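You operate a simulated robot arm through the tools that you are given. There is no shell and no other tool. Be economical: measure what you need, move in short steps, check, and stop when the job is done.

You run a simulated two-armed robot. Do the job below in one go: nothing can be reset, and whatever is moved stays where it is left.

## Task
Take the green checked cloth from the middle of the long worktop and hang it over the oven door handle.

It is judged by the outcome, as a careful person would: the job done as asked, and still so three seconds after it is handed in. It fails if anything else is knocked over, pushed out of place, dropped, spilled or broken. Flat cloth is picked up by pressing the open fingertips on it (5 to 10 N) and closing them slowly along it; thin cloth reads only 2 to 8 mm in the jaws.

## Robot
Two 7-joint arms with two-finger parallel grippers on one trunk, on a base that drives. Base frame: it is fixed to the floor where the robot stands at the start and does not move with it; the origin is under the middle of the robot, x ahead of it, y to its left, z up; the surface under the hand at the start is at about z = 910. Lengths are in mm, angles in rad, forces in N, time in s.
The left shoulder is at the start at [124, 171, 1162], the right one opposite. With the tool pointing down near the work surface each hand reaches from about 440 to 920 mm from the robot's upright axis, wherever it stands, measured 20 degrees to its own side. Places, roughly: green checked cloth [500, -200, 900]. Payload 4.4 kg a hand.
The tool frame of a hand sits at the grasp point between the pads (the TCP): z along the fingers, y along the line on which they close. The tips reach 23 mm beyond it. Largest opening 94 mm; finger width 38, thickness 10; the body of the gripper, 54 by 96 mm, starts 39 mm behind the TCP.
Orientation is that of the tool frame in the base frame, as [roll, pitch, yaw] about the fixed x, y, z axes, in that order (R = Rz(yaw) Ry(pitch) Rx(roll)). With the fingers straight down and closing along the base's y, the tool's x points along the base's -x, its y along +y and its z along -z.

## Interface
- The arms move only by the tool play_rows. It takes "left_increments", "right_increments" or both (then of equal length, played together; a hand with none holds still); each is a list of rows, each a list of 7 numbers: the shift along the base's x, y, z in units of 500 mm (1.0 is 500 mm), then the turn, a rotation vector about the base's x, y, z in units of 120 degrees (1.0 is 120 degrees), then the closure, from 0 (fully open) to 1 (shut). In form: [[dx, dy, dz, wx, wy, wz, hand], ...]. A call has 1 to 12 rows; each row is the pose to reach, as a shift and turn from the pose commanded when the call began. A call with a number of a shift or a turn outside -1 to 1 is refused whole. Each row takes 0.2 s and may step no farther than 50 mm and 0.15 rad from the row before; otherwise, or with a gripper value out of range, the whole call is refused. Where a pose cannot be reached the arm comes as near as it can. A force on the tool above 40 N (or 10 N above the force at the start of the call, whichever is more), or a blocked arm, ends the call early, and 0.2 s more pass. Each finger travels about 72 mm/s and halts on what it meets, pressing with about 38 N; the grip force reading is that of the motor and also rises with nothing between the fingers. The clock runs only during rows and for 0.2 s after the last one: add rows that repeat a pose to give the fingers time. The reply holds the time, the measured pose of the TCP, the force on the tool along the base axes, the opening and the grip force, in the units named above and with some noise, with the torque about the TCP (base axes, N m) and any sound that the robot's microphone picked up.
- Cameras (640 x 400 px; columns grow to the right, rows downward): "scene" is now at [231.3, -26.7, 1293]; the picture's right is [-0.31, -0.95, 0.00], its down [-0.63, 0.21, -0.75] and it looks along [0.71, -0.23, -0.67] (base axes); focal length 214 px, centre (320, 200). "left" rides on the left gripper at [86, -16, -74] in its tool frame; the picture's right is [0.18, 0.98, 0.00], its down [-0.58, 0.11, -0.81] and it looks along [-0.79, 0.15, 0.59] (tool axes); focal length 243 px, centre (320, 200). "right" rides on the right gripper at [86, 16, -75] in its tool frame; the picture's right is [-0.18, 0.98, 0.00], its down [-0.58, -0.11, -0.81] and it looks along [-0.79, -0.15, 0.59] (tool axes); focal length 243 px, centre (320, 200). There is no depth. A picture from a camera that has moved, and an enlarged one, comes with that camera's place and axes in the base frame and with its lens.
- snapshot(camera): a new picture of that camera. It takes no simulated time.
- lift_body(by): slides the trunk up (or, below 0, down) by that many mm; the arms and the scene camera ride with it, the base frame stays. It gives what a move gives, with no picture.
- roll_base(legs): drives the robot by 1 to 6 legs, each [ahead, left, turn to the left] in mm, mm and rad, along the robot's own axes; the way and the turn of a leg run together, so that a leg with both is an arc; at most 1500 mm and 3.142 rad a leg. The arms and the cameras ride along, it lands a little off, and it stops where it bumps. It gives what a move gives.
- turn_head(pan, tilt): turns the head with the scene camera to pan (to the left, within 1.396 rad either way) and tilt (down, from -0.506 to 1.204), counted from straight ahead of the robot. It gives what a move gives.
- inspect(camera, box): a new picture of the part [left, top, right, bottom] of that camera's present view, enlarged. It takes no simulated time.
- hand_in(): hands the job in; it is judged then, once.

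Work in short steps. Places have to be worked out from the pictures, the camera data and where the tool is seen: move nearer, look again, correct. Check each grasp and each placing, and mend what went wrong. You have 120 turns and 108 pictures in all, those below and enlarged ones among them. Open the grippers and draw the arms clear of the work before you hand the job in, unless the task says otherwise; then end with one line.

The tools are called as name(argument=value, ...) on one line, values as JSON. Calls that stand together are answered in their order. play_rows: Moves the arms, as the interface text tells. Its arguments: {"type":"object","properties":{"left_increments":{"type":"array","items":{"type":"array","items":{"type":"number"}}},"right_increments":{"type":"array","items":{"type":"array","items":{"type":"number"}}}},"required":[]} The other tools are called the same way: lift_body (by) slides the trunk up or down; roll_base (legs) drives the base; turn_head (pan, tilt) turns the head that bears the scene camera; snapshot (camera) takes a picture; inspect (camera, box) takes an enlarged picture of a part of a camera's view; hand_in () hands the job in.

At the start:

```text
t: 0.0
left_position: [633.2, 63.4, 1149.9]
left_ee_rot: [-3.14, -0.001, -3.142]
left_contact_force: [-0.2, -0.5, -0.3]
left_ft_torque: [0.01, -0.01, 0.02]
left_grip_width: 93.9
left_finger_force: 0.2
right_position: [425.9, -360.8, 1134.0]
right_ee_rot: [3.141, -0.001, 3.141]
right_contact_force: [-0.5, -0.4, 0.3]
right_ft_torque: [-0.01, -0.01, 0.03]
right_grip_width: 94.1
right_finger_force: 0.0
trunk travel left (down, up): [-175.0, 213.0]
robot x, y, heading: [-5.3, 4.2, 0.0]
head pan, tilt: [-0.318, 0.728]
```

scene: 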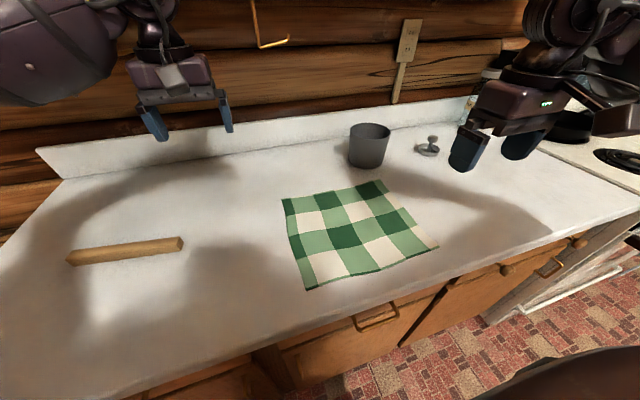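
right: 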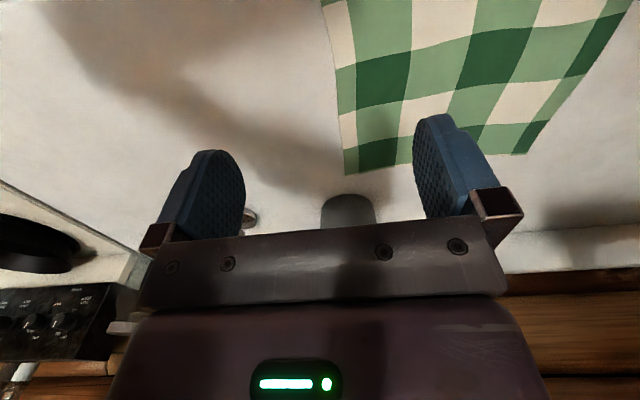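
left: 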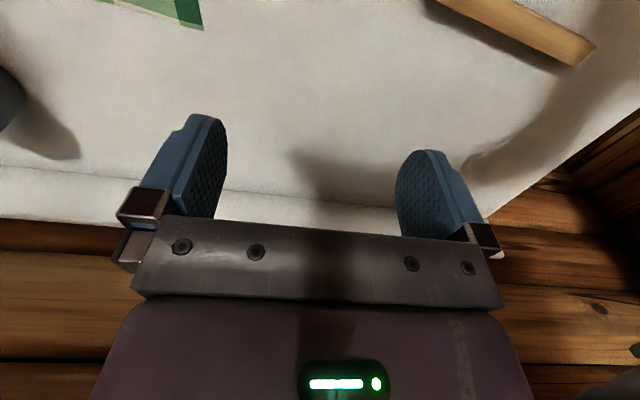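

I'll look to the right to find the oven and its handle.

turn_head(pan=-1.2, tilt=0.7)

snapshot(camera="scene")

```text
t: 1.2
left_position: [632.7, 63.0, 1150.8]
left_ee_rot: [3.141, 0.0, -3.141]
left_contact_force: [-0.5, -0.6, 0.5]
left_ft_torque: [0.03, -0.03, -0.01]
left_grip_width: 94.0
left_finger_force: 0.1
right_position: [426.4, -361.9, 1134.1]
right_ee_rot: [-3.141, -0.001, -3.141]
right_contact_force: [-0.7, 0.0, 0.3]
right_ft_torque: [-0.04, 0.02, -0.03]
right_grip_width: 94.1
right_finger_force: 0.0
trunk travel left (down, up): [-175.0, 213.0]
robot x, y, heading: [0.7, -1.2, 0.002]
head pan, tilt: [-1.201, 0.7]
```

```text
104 pictures are left
camera scene: at [182.6, -79.7, 1295.4], right [-0.93, -0.36, 0.0], down [-0.23, 0.6, -0.76], along [0.28, -0.71, -0.64], focal length 214 px, centre (320, 200)
```

scene: 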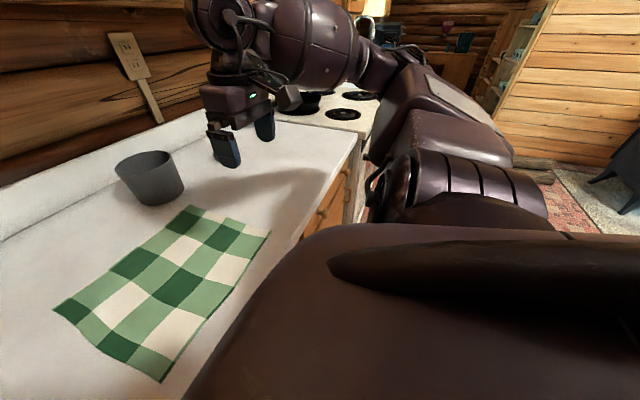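

The right arm hides the oven at this pan. I'll look at a lesser pan, where the first picture showed a bit of the oven front.

turn_head(pan=-0.75, tilt=0.75)

snapshot(camera="scene")

```text
t: 2.1
left_position: [632.8, 64.1, 1149.8]
left_ee_rot: [-3.142, 0.002, -3.141]
left_contact_force: [0.6, -0.6, -0.7]
left_ft_torque: [-0.03, 0.0, 0.01]
left_grip_width: 94.0
left_finger_force: 0.1
right_position: [426.5, -360.9, 1134.6]
right_ee_rot: [3.142, 0.0, 3.138]
right_contact_force: [-0.1, -1.2, 0.7]
right_ft_torque: [0.02, 0.0, 0.01]
right_grip_width: 94.2
right_finger_force: 0.0
trunk travel left (down, up): [-175.0, 213.0]
robot x, y, heading: [2.1, -3.3, -0.003]
head pan, tilt: [-0.75, 0.75]
```

```text
103 pictures are left
camera scene: at [212.3, -57.1, 1291.2], right [-0.68, -0.73, 0.0], down [-0.5, 0.47, -0.73], along [0.53, -0.5, -0.68], focal length 214 px, centre (320, 200)
```

scene: 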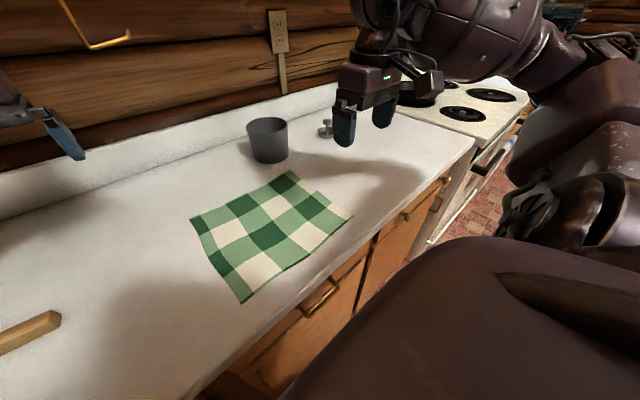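

inspect(camera="scene", box=[380, 60, 560, 260])

```text
2.00 times, centred on (470, 160) of scene
camera zoom: at [212.3, -57.1, 1291.2], right [-0.68, -0.73, 0.0], down [-0.5, 0.47, -0.73], along [0.53, -0.5, -0.68], focal length 429 px, centre (20, 280)
```

zoom: 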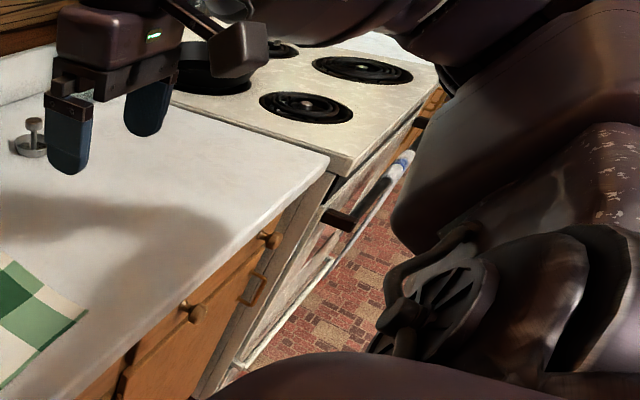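

The cloth's near edge lies at x≈413 with y from about -56 to -351. I plan a two-handed grasp at its two near corners, so I back off a little and centre the robot on the cloth. I'll then look at the oven.

roll_base(legs=[[-120, 0, 0], [0, -200, 0]])

turn_head(pan=-0.6, tilt=0.75)

snapshot(camera="scene")

snapshot(camera="right")

snapshot(camera="left")

```text
t: 5.3
left_position: [509.9, -137.8, 1150.7]
left_ee_rot: [-3.142, 0.0, 3.141]
left_contact_force: [0.6, 0.4, 0.1]
left_ft_torque: [0.0, -0.01, -0.02]
left_grip_width: 93.7
left_finger_force: 0.0
right_position: [303.3, -561.4, 1133.9]
right_ee_rot: [-3.141, 0.001, -3.141]
right_contact_force: [0.0, 0.1, -0.1]
right_ft_torque: [-0.02, -0.03, 0.03]
right_grip_width: 94.1
right_finger_force: 0.1
trunk travel left (down, up): [-175.0, 213.0]
robot x, y, heading: [-120.2, -198.4, -0.002]
head pan, tilt: [-0.75, 0.75]
```

```text
t: 6.0
left_position: [509.9, -136.8, 1150.6]
left_ee_rot: [-3.141, 0.0, -3.141]
left_contact_force: [0.4, 0.9, -0.3]
left_ft_torque: [0.0, 0.03, 0.01]
left_grip_width: 94.1
left_finger_force: 0.0
right_position: [303.3, -560.6, 1134.5]
right_ee_rot: [3.14, -0.001, -3.141]
right_contact_force: [-0.5, 0.1, 0.7]
right_ft_torque: [0.02, 0.01, -0.01]
right_grip_width: 93.8
right_finger_force: 0.2
trunk travel left (down, up): [-175.0, 213.0]
robot x, y, heading: [-121.9, -203.0, 0.002]
head pan, tilt: [-0.6, 0.75]
```

```text
101 pictures are left
camera scene: at [97.5, -247.5, 1291.2], right [-0.57, -0.82, 0.0], down [-0.56, 0.39, -0.73], along [0.6, -0.41, -0.68], focal length 214 px, centre (320, 200)
```

scene: 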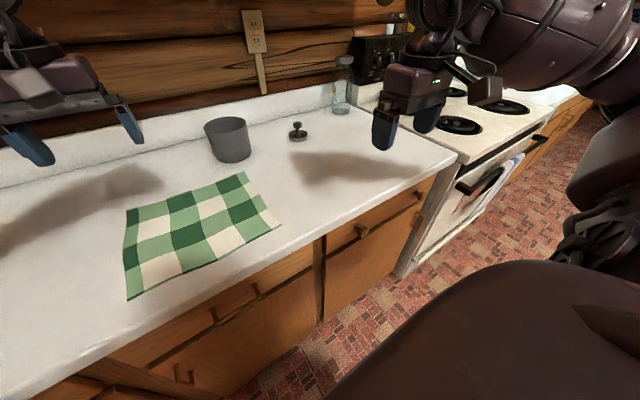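

```text
100 pictures are left
camera right: at [217.4, -543.3, 1208.0], right [0.18, 0.98, 0.0], down [0.58, -0.11, 0.81], along [0.79, -0.15, -0.59], focal length 243 px, centre (320, 200)
```

right: 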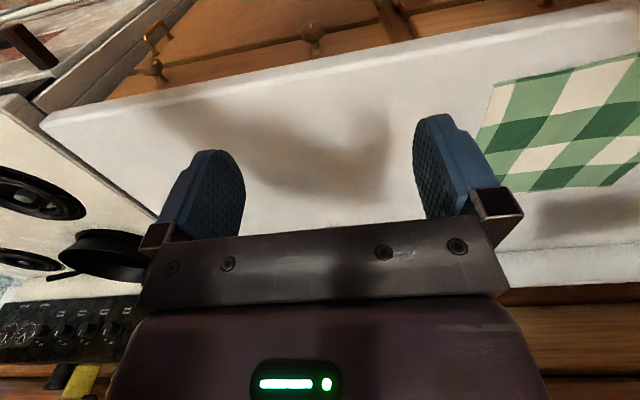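

```text
99 pictures are left
camera left: at [424.5, -153.3, 1224.0], right [-0.18, 0.98, 0.0], down [0.58, 0.11, 0.81], along [0.79, 0.15, -0.59], focal length 243 px, centre (320, 200)
```

left: 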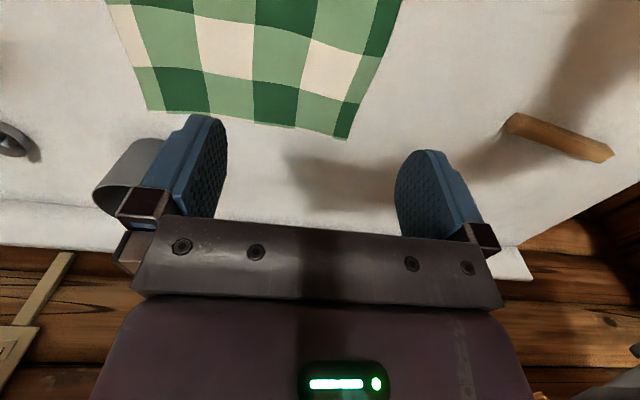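

A white-blue thing shows near the handle, so I'll enlarge that.

inspect(camera="scene", box=[400, 100, 560, 260])

```text
2.50 times, centred on (480, 180) of scene
camera zoom: at [97.5, -247.5, 1291.2], right [-0.57, -0.82, 0.0], down [-0.56, 0.39, -0.73], along [0.6, -0.41, -0.68], focal length 536 px, centre (-80, 250)
```

zoom: 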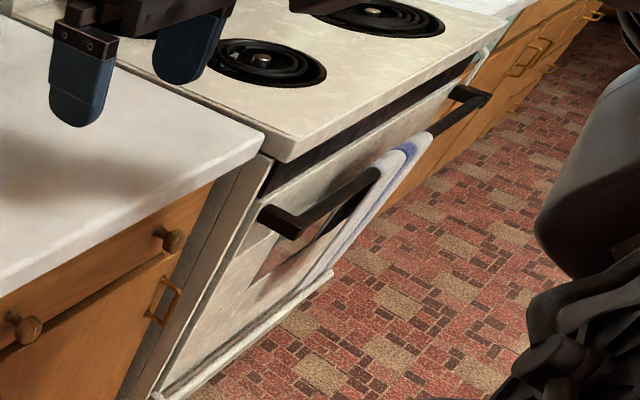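

A white-blue towel already hangs in the middle of the handle, leaving free stretches of bar on either side. I must leave it alone, so I'll drive over to measure the handle properly before choosing a grasp.

roll_base(legs=[[-150, 0, 0], [0, -600, 0]])

turn_head(pan=-0.3, tilt=0.8)

snapshot(camera="scene")

```text
t: 12.6
left_position: [363.6, -714.2, 1151.1]
left_ee_rot: [3.14, 0.0, -3.136]
left_contact_force: [-0.7, 0.2, 0.1]
left_ft_torque: [0.01, -0.01, -0.01]
left_grip_width: 93.9
left_finger_force: 0.0
right_position: [159.2, -1139.1, 1135.1]
right_ee_rot: [3.141, 0.001, -3.137]
right_contact_force: [0.4, 0.4, 0.6]
right_ft_torque: [0.03, -0.01, 0.04]
right_grip_width: 94.1
right_finger_force: 0.2
trunk travel left (down, up): [-175.0, 213.0]
robot x, y, heading: [-271.0, -780.9, 0.007]
head pan, tilt: [-0.6, 0.75]
```

```text
t: 13.4
left_position: [363.4, -715.8, 1150.6]
left_ee_rot: [-3.141, 0.001, -3.136]
left_contact_force: [-0.9, -0.9, 0.2]
left_ft_torque: [-0.02, -0.02, 0.01]
left_grip_width: 94.2
left_finger_force: 0.2
right_position: [158.9, -1139.4, 1134.8]
right_ee_rot: [3.141, -0.001, -3.136]
right_contact_force: [-0.2, 0.2, 0.1]
right_ft_torque: [0.01, -0.04, -0.02]
right_grip_width: 93.7
right_finger_force: 0.0
trunk travel left (down, up): [-175.0, 213.0]
robot x, y, heading: [-269.2, -780.6, 0.003]
head pan, tilt: [-0.3, 0.799]
```

```text
97 pictures are left
camera scene: at [-39.9, -804.7, 1287.2], right [-0.29, -0.96, 0.0], down [-0.69, 0.21, -0.7], along [0.67, -0.2, -0.72], focal length 214 px, centre (320, 200)
```

scene: 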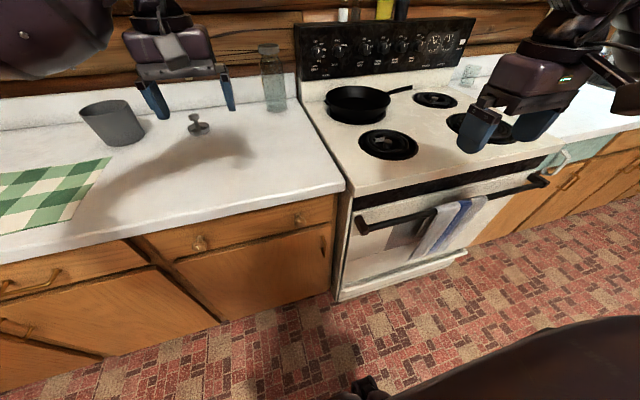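

inspect(camera="scene", box=[335, 150, 575, 300])

snapshot(camera="right")

```text
2.67 times, centred on (455, 225) of scene
camera zoom: at [-39.9, -804.7, 1287.2], right [-0.29, -0.96, 0.0], down [-0.69, 0.21, -0.7], along [0.67, -0.2, -0.72], focal length 572 px, centre (-40, 133)
```

zoom: 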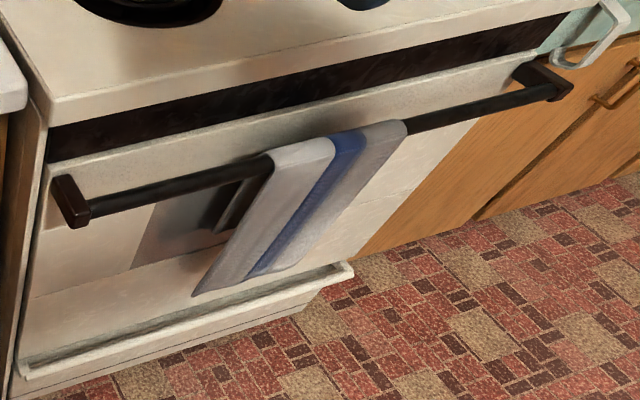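

```text
95 pictures are left
camera right: at [73.0, -1122.9, 1208.0], right [0.18, 0.98, 0.0], down [0.58, -0.11, 0.81], along [0.79, -0.14, -0.59], focal length 243 px, centre (320, 200)
```

right: 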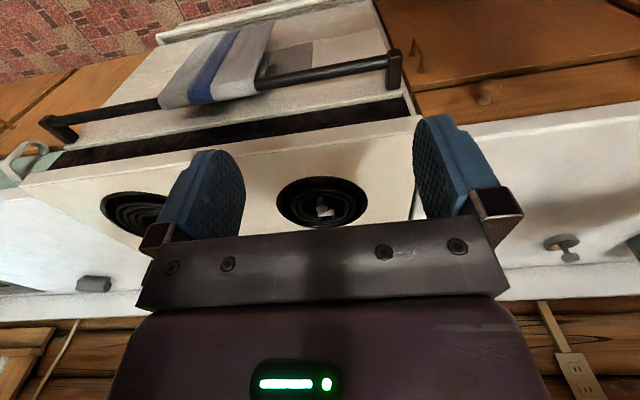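

Triangulating from both views puts the handle bar at x≈262, z≈805, running y≈-1045 to -1610. The towel covers y≈-1253 to -1447, so about 190 mm is free on the left. I'll go back and take the cloth's near edge with both hands, gathered, so it hangs about 150 mm wide.

roll_base(legs=[[0, 576, 0], [150, 0, 0]])

turn_head(pan=0.0, tilt=0.9)

snapshot(camera="scene")

```text
t: 19.9
left_position: [503.2, -119.7, 1149.6]
left_ee_rot: [-3.14, 0.0, -3.111]
left_contact_force: [0.2, -0.8, 0.1]
left_ft_torque: [0.01, 0.03, 0.02]
left_grip_width: 94.2
left_finger_force: 0.0
right_position: [310.4, -549.2, 1133.8]
right_ee_rot: [3.141, -0.001, -3.111]
right_contact_force: [0.2, 0.7, 0.4]
right_ft_torque: [-0.02, -0.03, -0.02]
right_grip_width: 93.8
right_finger_force: 0.1
trunk travel left (down, up): [-175.0, 213.0]
robot x, y, heading: [-124.3, -203.4, 0.03]
head pan, tilt: [-0.3, 0.799]
```

```text
t: 20.7
left_position: [503.0, -120.5, 1150.2]
left_ee_rot: [-3.141, 0.0, -3.111]
left_contact_force: [0.7, 0.7, 0.1]
left_ft_torque: [0.06, -0.02, -0.02]
left_grip_width: 94.0
left_finger_force: 0.1
right_position: [309.9, -550.1, 1133.6]
right_ee_rot: [-3.14, 0.001, -3.109]
right_contact_force: [-1.0, -0.3, 0.9]
right_ft_torque: [-0.01, -0.02, 0.05]
right_grip_width: 94.0
right_finger_force: 0.0
trunk travel left (down, up): [-175.0, 213.0]
robot x, y, heading: [-130.9, -200.9, 0.033]
head pan, tilt: [0.0, 0.901]
```

```text
94 pictures are left
camera scene: at [99.9, -196.4, 1279.3], right [0.03, -1.0, 0.0], down [-0.78, -0.02, -0.62], along [0.62, 0.02, -0.78], focal length 214 px, centre (320, 200)
```

scene: 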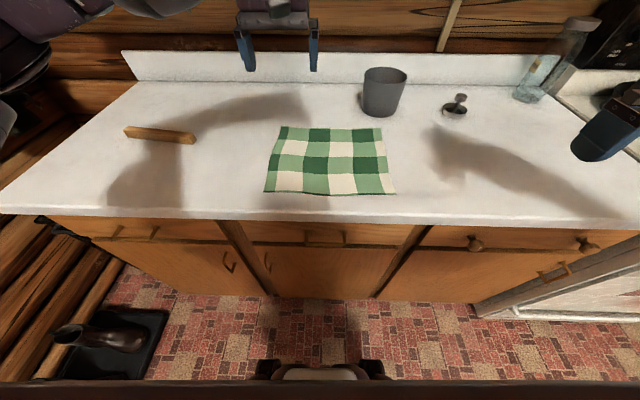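

The cloth spans x 418–678 and y -57 to -365. I'll bring the left hand down above its near-left corner at about [440,-115,960], slightly closed, and the right hand to a waiting place.

play_rows(left_increments=[[-0.025, 0.001, -0.076, 0, 0, 0, 0.15], [-0.05, 0.002, -0.152, 0, 0, 0, 0.15], [-0.076, 0.004, -0.228, 0, 0, 0, 0.15], [-0.1, 0.005, -0.304, 0, 0, 0, 0.15], [-0.126, 0.006, -0.38, 0, 0, 0, 0.15], [-0.126, 0.006, -0.38, 0, 0, 0, 0.15]], right_increments=[[0.05, 0.05, -0.04, 0, 0, 0, 0.15], [0.1, 0.1, -0.08, 0, 0, 0, 0.15], [0.15, 0.15, -0.12, 0, 0, 0, 0.15], [0.2, 0.2, -0.16, 0, 0, 0, 0.15], [0.26, 0.26, -0.2, 0, 0, 0, 0.15], [0.26, 0.26, -0.2, 0, 0, 0, 0.15]])

snapshot(camera="left")

snapshot(camera="scene")

```text
t: 22.1
left_position: [436.7, -115.2, 959.7]
left_ee_rot: [-3.141, 0.001, -3.113]
left_contact_force: [0.2, 0.4, -0.7]
left_ft_torque: [-0.01, -0.02, 0.01]
left_grip_width: 79.9
left_finger_force: 0.0
right_position: [438.2, -419.7, 1033.7]
right_ee_rot: [-3.141, 0.002, -3.111]
right_contact_force: [0.1, 0.0, 0.3]
right_ft_torque: [0.02, 0.02, 0.02]
right_grip_width: 80.0
right_finger_force: 0.2
trunk travel left (down, up): [-175.0, 213.0]
robot x, y, heading: [-127.8, -201.4, 0.028]
head pan, tilt: [0.0, 0.901]
```

```text
93 pictures are left
camera left: at [351.9, -135.2, 1034.2], right [-0.21, 0.98, 0.0], down [0.58, 0.13, 0.81], along [0.79, 0.17, -0.59], focal length 243 px, centre (320, 200)
```

left: 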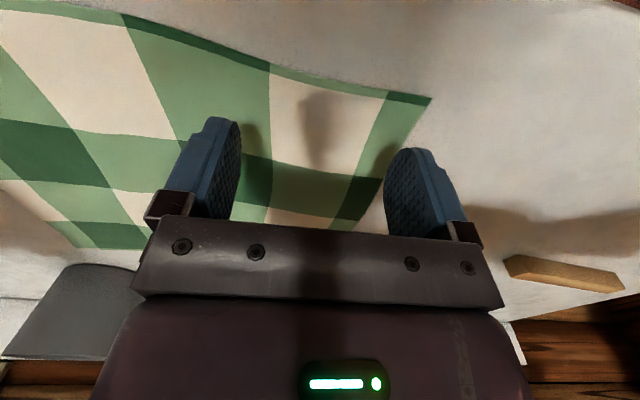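

```text
92 pictures are left
camera scene: at [98.8, -196.7, 1279.8], right [0.03, -1.0, 0.0], down [-0.78, -0.02, -0.62], along [0.62, 0.02, -0.78], focal length 214 px, centre (320, 200)
```

scene: 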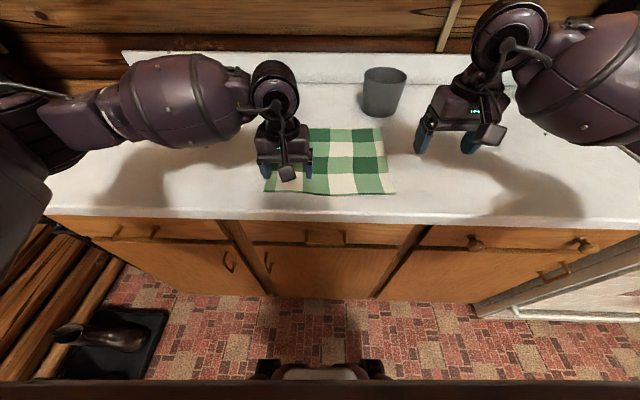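

The corner is seen at [414,-57], matching. I'm lowering in small steps to touch the cloth.

play_rows(left_increments=[[0, 0, -0.03, 0, 0, 0, 0.15], [0, 0, -0.05, 0, 0, 0, 0.15], [0, 0, -0.054, 0, 0, 0, 0.15], [0, 0, -0.058, 0, 0, 0, 0.15]])

```text
t: 23.1
left_position: [440.8, -117.5, 934.8]
left_ee_rot: [-3.14, 0.005, -3.111]
left_contact_force: [2.7, 1.2, 18.8]
left_ft_torque: [0.79, 0.14, -0.13]
left_grip_width: 80.2
left_finger_force: 1.0
right_position: [439.6, -419.6, 1035.1]
right_ee_rot: [-3.141, 0.002, -3.11]
right_contact_force: [-0.1, -0.1, -0.2]
right_ft_torque: [0.02, 0.02, -0.03]
right_grip_width: 80.0
right_finger_force: 0.0
trunk travel left (down, up): [-175.0, 213.0]
robot x, y, heading: [-133.1, -205.8, 0.029]
head pan, tilt: [0.0, 0.901]
```

It reads 19 N at z≈935, so the top is at about z 912. I'll ease off to about 8 N and close slowly.

play_rows(left_increments=[[0, 0, 0.0046, 0, 0, 0, 0.15], [0, 0, 0.0046, 0, 0, 0, 0.22], [0, 0, 0.0046, 0, 0, 0, 0.3], [0, 0, 0.0046, 0, 0, 0, 0.38], [0, 0, 0.0046, 0, 0, 0, 0.46], [0, 0, 0.0046, 0, 0, 0, 0.54], [0, 0, 0.0046, 0, 0, 0, 0.62], [0, 0, 0.0046, 0, 0, 0, 0.7], [0, 0, 0.0046, 0, 0, 0, 0.78], [0, 0, 0.0046, 0, 0, 0, 0.86], [0, 0, 0.0046, 0, 0, 0, 0.94], [0, 0, 0.0046, 0, 0, 0, 1.0]])

snapshot(camera="left")

snapshot(camera="scene")

```text
t: 25.7
left_position: [438.0, -117.8, 934.3]
left_ee_rot: [-3.141, 0.002, -3.111]
left_contact_force: [0.6, 0.0, 15.2]
left_ft_torque: [0.08, 0.14, 0.01]
left_grip_width: 2.0
left_finger_force: 38.0
right_position: [439.8, -419.2, 1033.5]
right_ee_rot: [3.141, 0.001, -3.109]
right_contact_force: [-0.5, 0.6, 0.2]
right_ft_torque: [0.01, -0.01, -0.01]
right_grip_width: 79.7
right_finger_force: 0.0
trunk travel left (down, up): [-175.0, 213.0]
robot x, y, heading: [-127.3, -204.0, 0.024]
head pan, tilt: [0.0, 0.901]
```

```text
91 pictures are left
camera left: at [354.0, -136.7, 1007.5], right [-0.21, 0.98, 0.0], down [0.58, 0.13, 0.81], along [0.79, 0.17, -0.59], focal length 243 px, centre (320, 200)
```

left: 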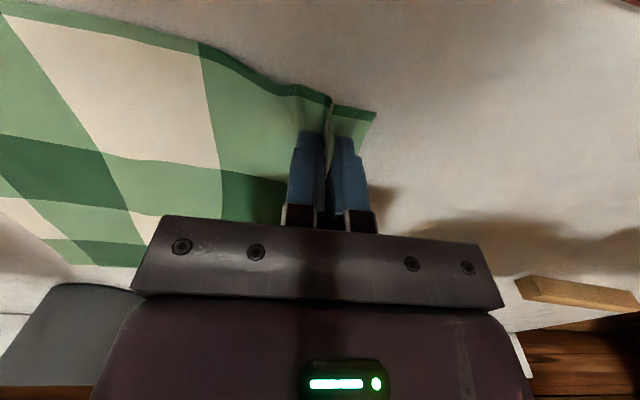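

```text
90 pictures are left
camera scene: at [98.9, -196.5, 1279.5], right [0.03, -1.0, 0.0], down [-0.78, -0.02, -0.62], along [0.62, 0.02, -0.78], focal length 214 px, centre (320, 200)
```

scene: 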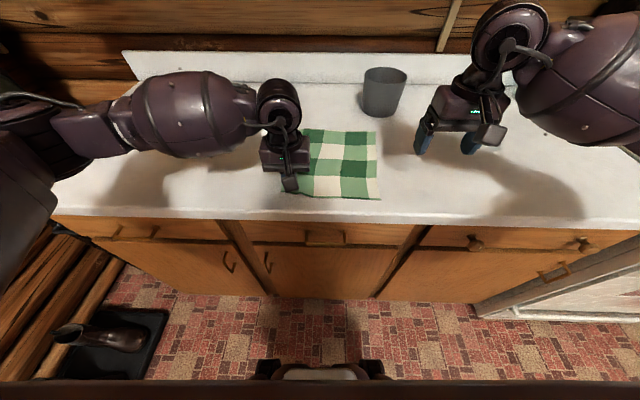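

The left hand has the corner ridge (2 mm in the jaws). I'll lift the left slightly and bring the right hand over the near-right corner, now at about [400,-320].

play_rows(left_increments=[[0, 0, 0.006, 0, 0, 0, 1], [0, 0, 0.006, 0, 0, 0, 1], [0, 0, 0.006, 0, 0, 0, 1], [0, 0, 0.006, 0, 0, 0, 1], [0, 0, 0.006, 0, 0, 0, 1]], right_increments=[[-0.008, 0.076, -0.034, 0, 0, 0, 0.15], [-0.016, 0.152, -0.068, 0, 0, 0, 0.15], [-0.024, 0.228, -0.1, 0, 0, 0, 0.15], [-0.031, 0.3, -0.138, 0, 0, 0, 0.15], [-0.031, 0.3, -0.138, 0, 0, 0, 0.15]])

snapshot(camera="right")

snapshot(camera="scene")

```text
t: 26.9
left_position: [440.5, -117.7, 936.9]
left_ee_rot: [3.142, -0.001, -3.111]
left_contact_force: [0.2, -0.3, 0.9]
left_ft_torque: [0.03, -0.01, -0.02]
left_grip_width: 2.1
left_finger_force: 37.9
right_position: [422.3, -270.2, 962.9]
right_ee_rot: [3.14, 0.001, -3.111]
right_contact_force: [-0.7, 0.3, 0.2]
right_ft_torque: [-0.02, -0.01, -0.03]
right_grip_width: 80.2
right_finger_force: 0.2
trunk travel left (down, up): [-175.0, 213.0]
robot x, y, heading: [-128.1, -205.2, 0.031]
head pan, tilt: [0.0, 0.901]
```

```text
89 pictures are left
camera right: at [336.7, -255.7, 1037.5], right [0.15, 0.99, 0.0], down [0.58, -0.09, 0.81], along [0.8, -0.12, -0.59], focal length 243 px, centre (320, 200)
```

right: 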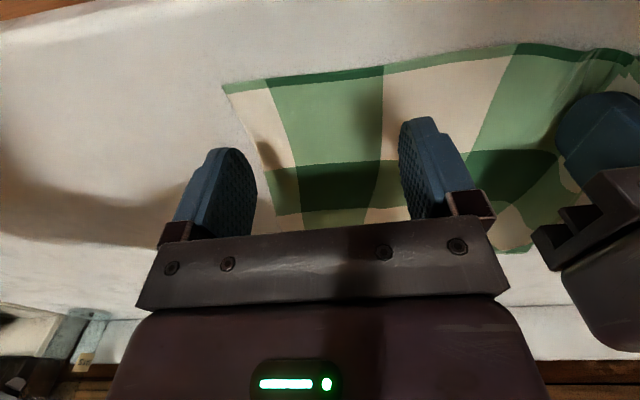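

```text
88 pictures are left
camera scene: at [99.7, -196.6, 1279.4], right [0.03, -1.0, 0.0], down [-0.78, -0.02, -0.62], along [0.62, 0.02, -0.78], focal length 214 px, centre (320, 200)
```

scene: 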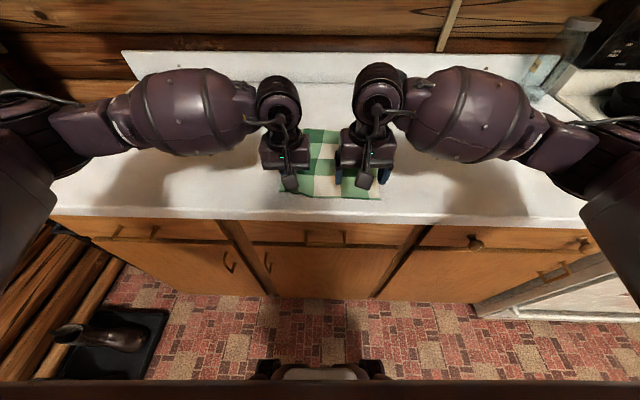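

The right corner is at [398,-317] with the edge at x≈399. I'll shift 11 mm inward, lower and touch.

play_rows(right_increments=[[0, 0.022, -0.03, 0, 0, 0, 0.15], [0, 0.022, -0.05, 0, 0, 0, 0.15], [0, 0.022, -0.056, 0, 0, 0, 0.15], [0, 0.022, -0.061, 0, 0, 0, 0.15]])

```text
t: 27.9
left_position: [439.3, -117.5, 938.0]
left_ee_rot: [-3.141, -0.001, -3.111]
left_contact_force: [0.2, 0.4, -1.2]
left_ft_torque: [0.02, -0.02, -0.02]
left_grip_width: 2.0
left_finger_force: 37.7
right_position: [424.0, -258.3, 934.7]
right_ee_rot: [-3.14, 0.0, -3.111]
right_contact_force: [0.1, 0.4, 0.5]
right_ft_torque: [-0.02, -0.01, 0.01]
right_grip_width: 80.2
right_finger_force: 0.1
trunk travel left (down, up): [-175.0, 213.0]
robot x, y, heading: [-125.8, -204.5, 0.028]
head pan, tilt: [0.0, 0.901]
```

Not yet touching at 934.7, so I'll go down a few mm more.

play_rows(right_increments=[[0, 0, -0.002, 0, 0, 0, 0.15], [0, 0, -0.004, 0, 0, 0, 0.15], [0, 0, -0.004, 0, 0, 0, 0.15]])

```text
t: 28.7
left_position: [440.0, -116.7, 939.2]
left_ee_rot: [3.141, 0.002, -3.109]
left_contact_force: [0.3, -0.1, -0.4]
left_ft_torque: [0.03, -0.02, 0.02]
left_grip_width: 2.0
left_finger_force: 38.3
right_position: [424.1, -258.7, 934.9]
right_ee_rot: [-3.14, 0.003, -3.109]
right_contact_force: [-0.4, 0.5, 10.6]
right_ft_torque: [0.14, 0.13, -0.02]
right_grip_width: 79.8
right_finger_force: 0.1
trunk travel left (down, up): [-175.0, 213.0]
robot x, y, heading: [-126.0, -202.7, 0.028]
head pan, tilt: [0.0, 0.901]
```

Contact is about 10 N. I'll close slowly while sliding the hand 30 mm toward the left hand, so the middle isn't pulled taut.

play_rows(right_increments=[[0, 0, 0, 0, 0, 0, 0.15], [0, 0.005, 0, 0, 0, 0, 0.22], [0, 0.011, 0, 0, 0, 0, 0.3], [0, 0.017, 0, 0, 0, 0, 0.38], [0, 0.023, 0, 0, 0, 0, 0.46], [0, 0.029, 0, 0, 0, 0, 0.54], [0, 0.035, 0, 0, 0, 0, 0.62], [0, 0.041, 0, 0, 0, 0, 0.7], [0, 0.047, 0, 0, 0, 0, 0.78], [0, 0.053, 0, 0, 0, 0, 0.86], [0, 0.059, 0, 0, 0, 0, 0.94], [0, 0.06, 0, 0, 0, 0, 1.0]])

snapshot(camera="right")

```text
t: 31.3
left_position: [438.6, -117.4, 938.9]
left_ee_rot: [3.141, 0.0, -3.11]
left_contact_force: [-0.2, -2.3, 0.7]
left_ft_torque: [-0.07, 0.0, 0.02]
left_grip_width: 2.1
left_finger_force: 38.1
right_position: [423.0, -229.6, 934.1]
right_ee_rot: [3.141, 0.001, -3.11]
right_contact_force: [-0.9, -2.8, 26.1]
right_ft_torque: [-0.09, 0.29, 0.06]
right_grip_width: 2.4
right_finger_force: 37.4
trunk travel left (down, up): [-175.0, 213.0]
robot x, y, heading: [-128.6, -201.7, 0.032]
head pan, tilt: [0.0, 0.901]
```

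```text
87 pictures are left
camera right: at [336.6, -214.7, 1007.6], right [0.15, 0.99, 0.0], down [0.58, -0.09, 0.81], along [0.8, -0.12, -0.59], focal length 243 px, centre (320, 200)
```

right: 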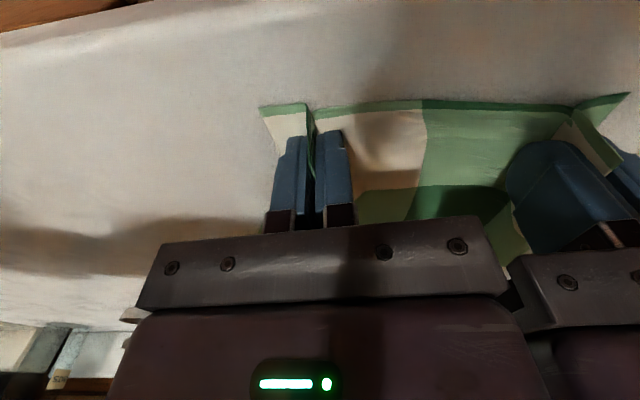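

Both corners are pinched and the hands are 112 mm apart. I'm lifting both together by 260 mm.

play_rows(left_increments=[[0, 0, 0.06, 0, 0, 0, 1], [0, 0, 0.14, 0, 0, 0, 1], [-0.01, 0, 0.22, 0, 0, 0, 1], [-0.016, 0, 0.3, 0, 0, 0, 1], [-0.016, 0, 0.38, 0, 0, 0, 1], [-0.016, 0, 0.46, 0, 0, 0, 1], [-0.016, 0, 0.52, 0, 0, 0, 1], [-0.016, 0, 0.52, 0, 0, 0, 1]], right_increments=[[0, 0, 0.06, 0, 0, 0, 1], [0, 0, 0.14, 0, 0, 0, 1], [0.01, 0, 0.22, 0, 0, 0, 1], [0.016, 0, 0.31, 0, 0, 0, 1], [0.016, 0, 0.39, 0, 0, 0, 1], [0.016, 0, 0.468, 0, 0, 0, 1], [0.016, 0, 0.53, 0, 0, 0, 1], [0.016, 0, 0.53, 0, 0, 0, 1]])

snapshot(camera="scene")

snapshot(camera="right")

```text
t: 33.1
left_position: [432.3, -115.0, 1197.6]
left_ee_rot: [3.141, -0.002, -3.11]
left_contact_force: [1.2, -7.5, 0.1]
left_ft_torque: [-0.17, 0.03, 0.13]
left_grip_width: 2.1
left_finger_force: 37.7
right_position: [434.0, -230.4, 1198.3]
right_ee_rot: [-3.141, -0.001, -3.109]
right_contact_force: [-0.2, 8.3, -0.5]
right_ft_torque: [0.15, 0.0, -0.1]
right_grip_width: 2.0
right_finger_force: 38.3
trunk travel left (down, up): [-175.0, 213.0]
robot x, y, heading: [-127.3, -202.5, 0.034]
head pan, tilt: [0.0, 0.901]
```

```text
86 pictures are left
camera scene: at [100.8, -196.4, 1278.9], right [0.03, -1.0, 0.0], down [-0.78, -0.02, -0.62], along [0.62, 0.02, -0.78], focal length 214 px, centre (320, 200)
```

scene: 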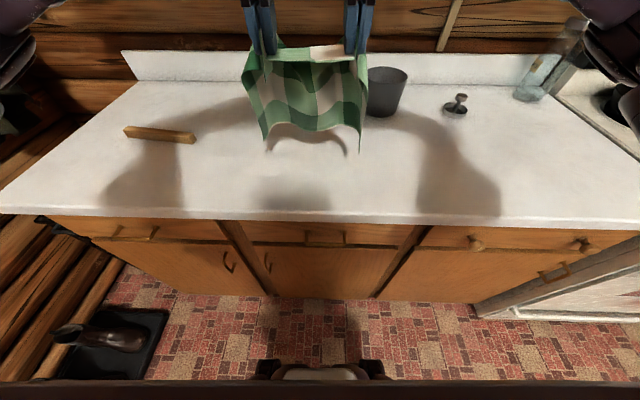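

```text
85 pictures are left
camera right: at [348.5, -215.6, 1272.7], right [0.15, 0.99, 0.0], down [0.59, -0.09, 0.81], along [0.8, -0.12, -0.59], focal length 243 px, centre (320, 200)
```

right: 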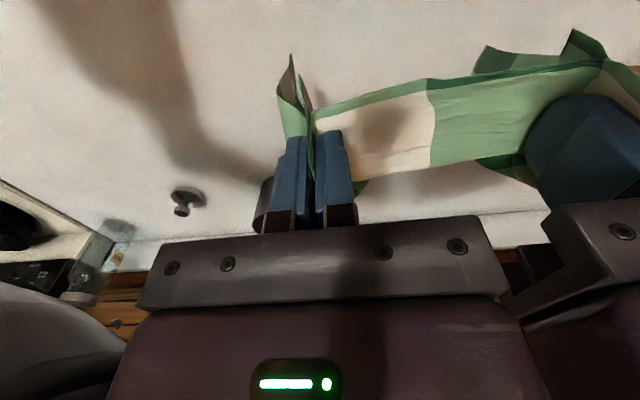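

The cloth is lifted cleanly with nothing else touched. I'll raise the trunk for clearance, back off from the counter, and drive right until I'm in front of the handle's free left stretch.

lift_body(by=60)

roll_base(legs=[[-270, 0, -0.03], [0, -950, 0]])

turn_head(pan=0.0, tilt=0.9)

snapshot(camera="scene")

```text
t: 34.1
left_position: [433.9, -117.2, 1255.1]
left_ee_rot: [-3.141, -0.002, -3.111]
left_contact_force: [0.0, -3.8, -1.0]
left_ft_torque: [-0.08, -0.01, 0.04]
left_grip_width: 2.1
left_finger_force: 38.3
right_position: [432.8, -229.7, 1255.2]
right_ee_rot: [-3.141, -0.003, -3.113]
right_contact_force: [-0.2, 1.9, 0.6]
right_ft_torque: [0.06, 0.01, -0.06]
right_grip_width: 2.0
right_finger_force: 38.0
trunk travel left (down, up): [-235.0, 153.0]
robot x, y, heading: [-127.4, -203.5, 0.034]
head pan, tilt: [0.0, 0.901]
```

```text
t: 44.0
left_position: [168.0, -1059.9, 1256.8]
left_ee_rot: [-3.141, 0.0, -3.134]
left_contact_force: [0.2, -2.1, -0.3]
left_ft_torque: [-0.05, 0.01, 0.06]
left_grip_width: 2.0
left_finger_force: 38.3
right_position: [165.6, -1172.5, 1257.2]
right_ee_rot: [3.141, 0.001, -3.135]
right_contact_force: [-0.2, 2.3, -0.9]
right_ft_torque: [0.06, -0.03, -0.01]
right_grip_width: 2.1
right_finger_force: 37.6
trunk travel left (down, up): [-235.0, 153.0]
robot x, y, heading: [-393.8, -1133.6, 0.007]
head pan, tilt: [0.0, 0.901]
```

```text
t: 44.6
left_position: [168.2, -1061.8, 1256.8]
left_ee_rot: [3.141, 0.002, -3.134]
left_contact_force: [-0.1, -2.1, -0.5]
left_ft_torque: [-0.04, -0.02, 0.07]
left_grip_width: 2.0
left_finger_force: 37.8
right_position: [164.9, -1172.5, 1257.6]
right_ee_rot: [-3.141, 0.0, -3.136]
right_contact_force: [0.7, 1.6, 0.9]
right_ft_torque: [0.09, -0.01, -0.03]
right_grip_width: 2.2
right_finger_force: 38.0
trunk travel left (down, up): [-235.0, 153.0]
robot x, y, heading: [-393.0, -1132.6, 0.013]
head pan, tilt: [0.0, 0.901]
```

```text
84 pictures are left
camera scene: at [-218.3, -1133.1, 1345.0], right [0.01, -1.0, 0.0], down [-0.78, -0.01, -0.62], along [0.62, 0.0, -0.78], focal length 214 px, centre (320, 200)
```

scene: 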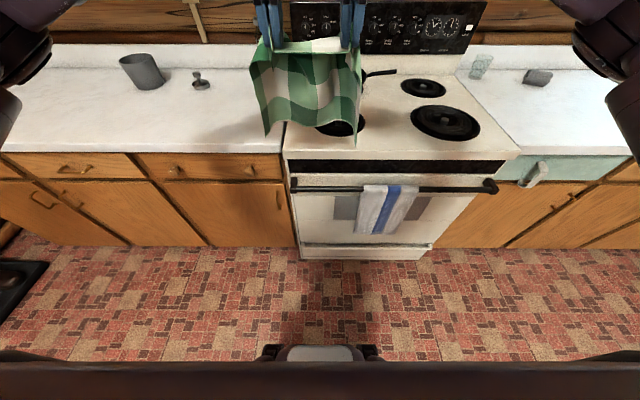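

I'll look closely at the handle's left part to measure the gap and the free stretch.

inspect(camera="scene", box=[240, 130, 400, 230])

inspect(camera="scene", box=[220, 10, 400, 140])

```text
4.00 times, centred on (320, 180) of scene
camera zoom: at [-218.3, -1133.1, 1345.0], right [0.01, -1.0, 0.0], down [-0.78, -0.01, -0.62], along [0.62, 0.0, -0.78], focal length 858 px, centre (320, 280)
```

zoom: 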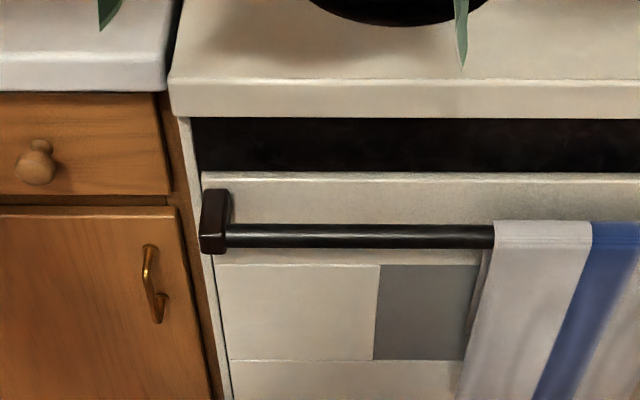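

```text
3.08 times, centred on (310, 75) of scene
camera zoom: at [-218.3, -1133.1, 1345.0], right [0.01, -1.0, 0.0], down [-0.78, -0.01, -0.62], along [0.62, 0.0, -0.78], focal length 660 px, centre (351, 585)
```

zoom: 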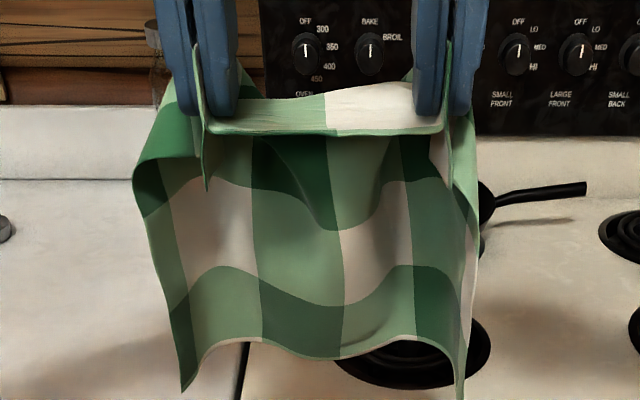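

From this view the bar's centre is x≈258, z≈805 and about 22 mm thick. The door face is at x≈303, so the gap behind is about 34 mm, and the free stretch is y -1056 to -1279. The cloth hem is about 235 mm wide, which just fits if I squeeze it a little and centre it at y≈-1160. I'll drive up to put the cloth above the gap.

roll_base(legs=[[0, -42, -0.01], [90, 0, 0]])

snapshot(camera="scene")

snapshot(camera="right")

snapshot(camera="left")

```text
t: 46.4
left_position: [258.0, -1107.3, 1256.6]
left_ee_rot: [3.14, 0.0, 3.14]
left_contact_force: [0.6, -2.2, -0.2]
left_ft_torque: [-0.06, 0.02, 0.05]
left_grip_width: 2.1
left_finger_force: 38.3
right_position: [252.9, -1219.8, 1257.6]
right_ee_rot: [-3.141, 0.0, -3.14]
right_contact_force: [0.3, 1.8, -1.1]
right_ft_torque: [0.05, 0.02, -0.03]
right_grip_width: 2.2
right_finger_force: 38.3
trunk travel left (down, up): [-235.0, 153.0]
robot x, y, heading: [-298.6, -1172.1, 0.001]
head pan, tilt: [0.0, 0.901]
```

```text
81 pictures are left
camera scene: at [-129.5, -1176.3, 1345.1], right [0.0, -1.0, 0.0], down [-0.78, 0.0, -0.62], along [0.62, 0.0, -0.78], focal length 214 px, centre (320, 200)
```

scene: 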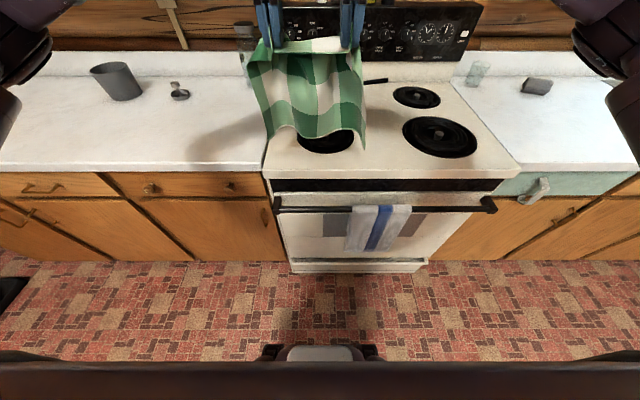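

```text
80 pictures are left
camera right: at [167.8, -1202.6, 1331.6], right [0.19, 0.98, 0.0], down [0.58, -0.11, 0.81], along [0.79, -0.15, -0.59], focal length 243 px, centre (320, 200)
```

right: 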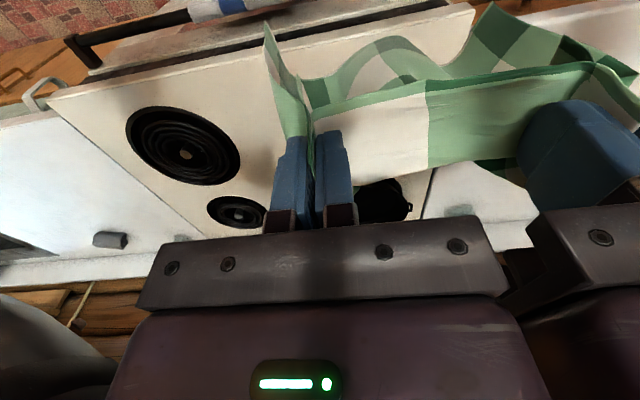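

```text
79 pictures are left
camera left: at [171.6, -1124.4, 1330.4], right [-0.18, 0.98, 0.0], down [0.58, 0.11, 0.81], along [0.79, 0.15, -0.59], focal length 243 px, centre (320, 200)
```

left: 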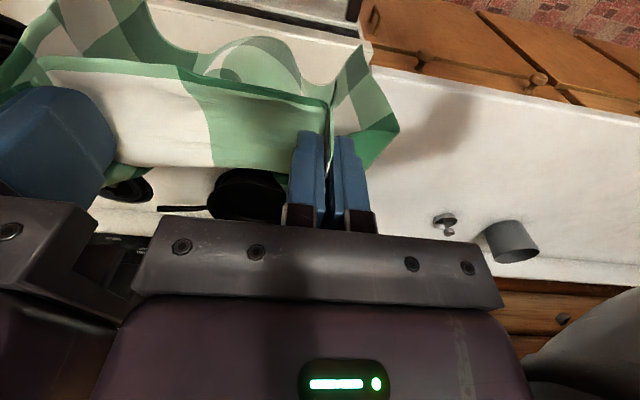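

Triangulating the hem shows it's only about 210 mm wide, but the gathers make it wavy about 75 mm deep, too thick for a 34 mm gap. A better grasp is the shorter 260 mm edge with very small pinches, which hangs flat. I'll back off, return to the free worktop beside the stove, and turn the hand pair 90° so I can lay the cloth rotated.

roll_base(legs=[[-200, 0, 0], [0, 450, 0]])

play_rows(left_increments=[[0.016, -0.001, 0, 0, 0, -0.0682, 1], [0.0316, -0.0045, 0, 0, 0, -0.1364, 1], [0.0465, -0.01, 0, 0, 0, -0.2046, 1], [0.0606, -0.0178, 0, 0, 0, -0.2728, 1], [0.0733, -0.0274, 0, 0, 0, -0.341, 1], [0.0846, -0.0387, 0, 0, 0, -0.4092, 1], [0.0942, -0.0515, 0, 0, 0, -0.4774, 1], [0.1018, -0.0654, 0, 0, 0, -0.5456, 1], [0.1074, -0.0803, 0, 0, 0, -0.6138, 1], [0.1108, -0.096, 0, 0, 0, -0.682, 1], [0.112, -0.112, 0, 0, 0, -0.75, 1]], right_increments=[[-0.016, 0.001, 0, 0, 0, -0.0682, 1], [-0.0316, 0.0045, 0, 0, 0, -0.1364, 1], [-0.0465, 0.01, 0, 0, 0, -0.2046, 1], [-0.0606, 0.0178, 0, 0, 0, -0.2728, 1], [-0.0733, 0.0274, 0, 0, 0, -0.341, 1], [-0.0846, 0.0387, 0, 0, 0, -0.4092, 1], [-0.0942, 0.0515, 0, 0, 0, -0.4774, 1], [-0.1018, 0.0654, 0, 0, 0, -0.5456, 1], [-0.1074, 0.0803, 0, 0, 0, -0.6138, 1], [-0.1108, 0.096, 0, 0, 0, -0.682, 1], [-0.112, 0.112, 0, 0, 0, -0.75, 1]])

snapshot(camera="scene")

```text
t: 52.1
left_position: [45.4, -649.4, 1257.3]
left_ee_rot: [-3.14, 0.001, -3.13]
left_contact_force: [0.5, -3.1, -0.4]
left_ft_torque: [-0.03, 0.02, 0.07]
left_grip_width: 2.1
left_finger_force: 38.4
right_position: [42.8, -761.7, 1257.1]
right_ee_rot: [-3.139, -0.001, -3.128]
right_contact_force: [0.5, 1.7, 0.3]
right_ft_torque: [0.05, 0.0, -0.01]
right_grip_width: 2.1
right_finger_force: 38.0
trunk travel left (down, up): [-235.0, 153.0]
robot x, y, heading: [-512.4, -724.5, 0.01]
head pan, tilt: [0.0, 0.901]
```

```text
t: 54.1
left_position: [61.4, -666.5, 1252.0]
left_ee_rot: [3.141, 0.011, 1.979]
left_contact_force: [8.5, 2.3, 1.1]
left_ft_torque: [-0.19, 0.83, 0.02]
left_grip_width: 2.4
left_finger_force: 38.3
left hand out of reach, approached as far as the arm can: row 9
right_position: [-20.9, -720.7, 1257.5]
right_ee_rot: [-3.134, 0.004, 1.953]
right_contact_force: [-9.3, -0.3, -0.8]
right_ft_torque: [0.09, -0.74, 0.35]
right_grip_width: 2.1
right_finger_force: 38.1
trunk travel left (down, up): [-235.0, 153.0]
robot x, y, heading: [-516.5, -729.1, 0.012]
head pan, tilt: [0.0, 0.901]
stopped in row 9 (left hand): the force on the tool passed its limit at 80 N (the readings are from after the stop); the commanded pose is now the measured one
```

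```text
78 pictures are left
camera scene: at [-342.5, -721.6, 1345.6], right [0.01, -1.0, 0.0], down [-0.78, -0.01, -0.62], along [0.62, 0.01, -0.78], focal length 214 px, centre (320, 200)
```

scene: 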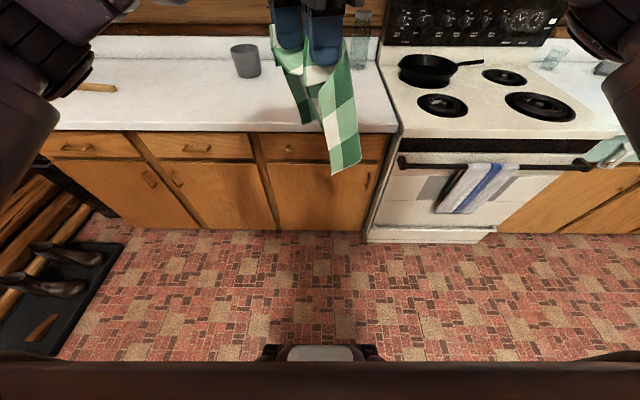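

The left wrist ran out of reach at about 67° and the two hands pressed together lightly. I'll separate them a few mm and get the remaining rotation by turning the base.

play_rows(right_increments=[[-0.02, -0.013, 0, 0, 0, 0, 1], [-0.026, -0.017, 0, 0, 0, 0, 1]])

```text
t: 54.7
left_position: [63.4, -672.0, 1251.0]
left_ee_rot: [-3.141, 0.007, 1.972]
left_contact_force: [-4.7, -4.4, 0.6]
left_ft_torque: [-0.08, 0.11, 0.15]
left_grip_width: 2.0
left_finger_force: 38.1
right_position: [-30.4, -732.7, 1254.9]
right_ee_rot: [-3.131, 0.001, 1.949]
right_contact_force: [4.2, 4.1, -1.0]
right_ft_torque: [0.1, -0.08, 0.04]
right_grip_width: 2.1
right_finger_force: 37.7
trunk travel left (down, up): [-235.0, 153.0]
robot x, y, heading: [-512.8, -727.5, 0.011]
head pan, tilt: [0.0, 0.901]
```

Contact is relieved. Next I drive to the worktop and turn the base about 26° right, so the cloth ends up rotated 90° over free worktop at about [480,-760].

roll_base(legs=[[0, 174, -0.01], [500, 0, 0], [0, 0, -0.46]])

turn_head(pan=0.0, tilt=0.9)

snapshot(camera="scene")

```text
t: 60.7
left_position: [529.5, -732.2, 1251.9]
left_ee_rot: [3.139, 0.008, 1.544]
left_contact_force: [-7.6, -2.0, -0.2]
left_ft_torque: [-0.05, 0.2, 0.12]
left_grip_width: 2.2
left_finger_force: 37.9
right_position: [417.2, -749.4, 1254.3]
right_ee_rot: [-3.133, 0.001, 1.516]
right_contact_force: [7.6, 2.2, -1.1]
right_ft_torque: [0.05, -0.15, 0.03]
right_grip_width: 2.2
right_finger_force: 38.3
trunk travel left (down, up): [-235.0, 153.0]
robot x, y, heading: [-23.1, -542.9, -0.422]
head pan, tilt: [0.0, 0.901]
```

```text
t: 61.3
left_position: [529.1, -733.2, 1250.5]
left_ee_rot: [-3.142, 0.006, 1.542]
left_contact_force: [-5.4, -1.6, -0.7]
left_ft_torque: [-0.08, 0.17, 0.13]
left_grip_width: 2.2
left_finger_force: 38.0
right_position: [417.6, -748.4, 1256.4]
right_ee_rot: [-3.133, 0.001, 1.518]
right_contact_force: [5.5, 1.6, 0.4]
right_ft_torque: [0.02, -0.15, 0.02]
right_grip_width: 2.2
right_finger_force: 38.2
trunk travel left (down, up): [-235.0, 153.0]
robot x, y, heading: [-24.7, -542.5, -0.419]
head pan, tilt: [0.0, 0.901]
```

```text
77 pictures are left
camera scene: at [140.0, -613.2, 1345.0], right [-0.41, -0.91, 0.0], down [-0.72, 0.32, -0.62], along [0.57, -0.25, -0.78], focal length 214 px, centre (320, 200)
```

scene: 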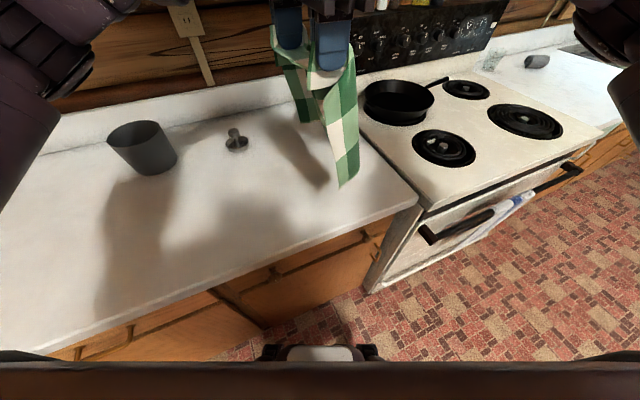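

The cloth is rotated over the free worktop with the interior toward -y. I'll lower the trunk so the hem just reaches the top.

lift_body(by=-120)

snapshot(camera="scene")

```text
t: 62.8
left_position: [527.9, -730.9, 1133.8]
left_ee_rot: [3.139, 0.008, 1.543]
left_contact_force: [-8.4, -2.0, 1.0]
left_ft_torque: [-0.04, 0.18, 0.12]
left_grip_width: 2.1
left_finger_force: 37.6
right_position: [414.8, -748.3, 1137.7]
right_ee_rot: [-3.136, 0.004, 1.516]
right_contact_force: [7.3, 1.6, -0.7]
right_ft_torque: [0.05, -0.23, 0.03]
right_grip_width: 2.1
right_finger_force: 37.8
trunk travel left (down, up): [-115.0, 273.0]
robot x, y, heading: [-16.2, -539.1, -0.42]
head pan, tilt: [0.0, 0.901]
```

```text
76 pictures are left
camera scene: at [242.0, -658.9, 1208.7], right [-0.41, -0.91, 0.0], down [-0.71, 0.32, -0.62], along [0.57, -0.25, -0.78], focal length 214 px, centre (320, 200)
```

scene: 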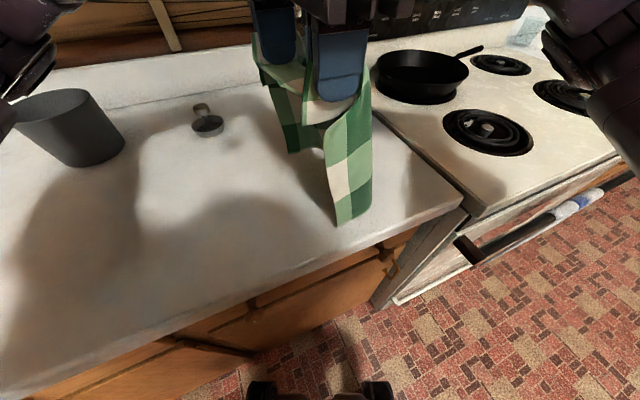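

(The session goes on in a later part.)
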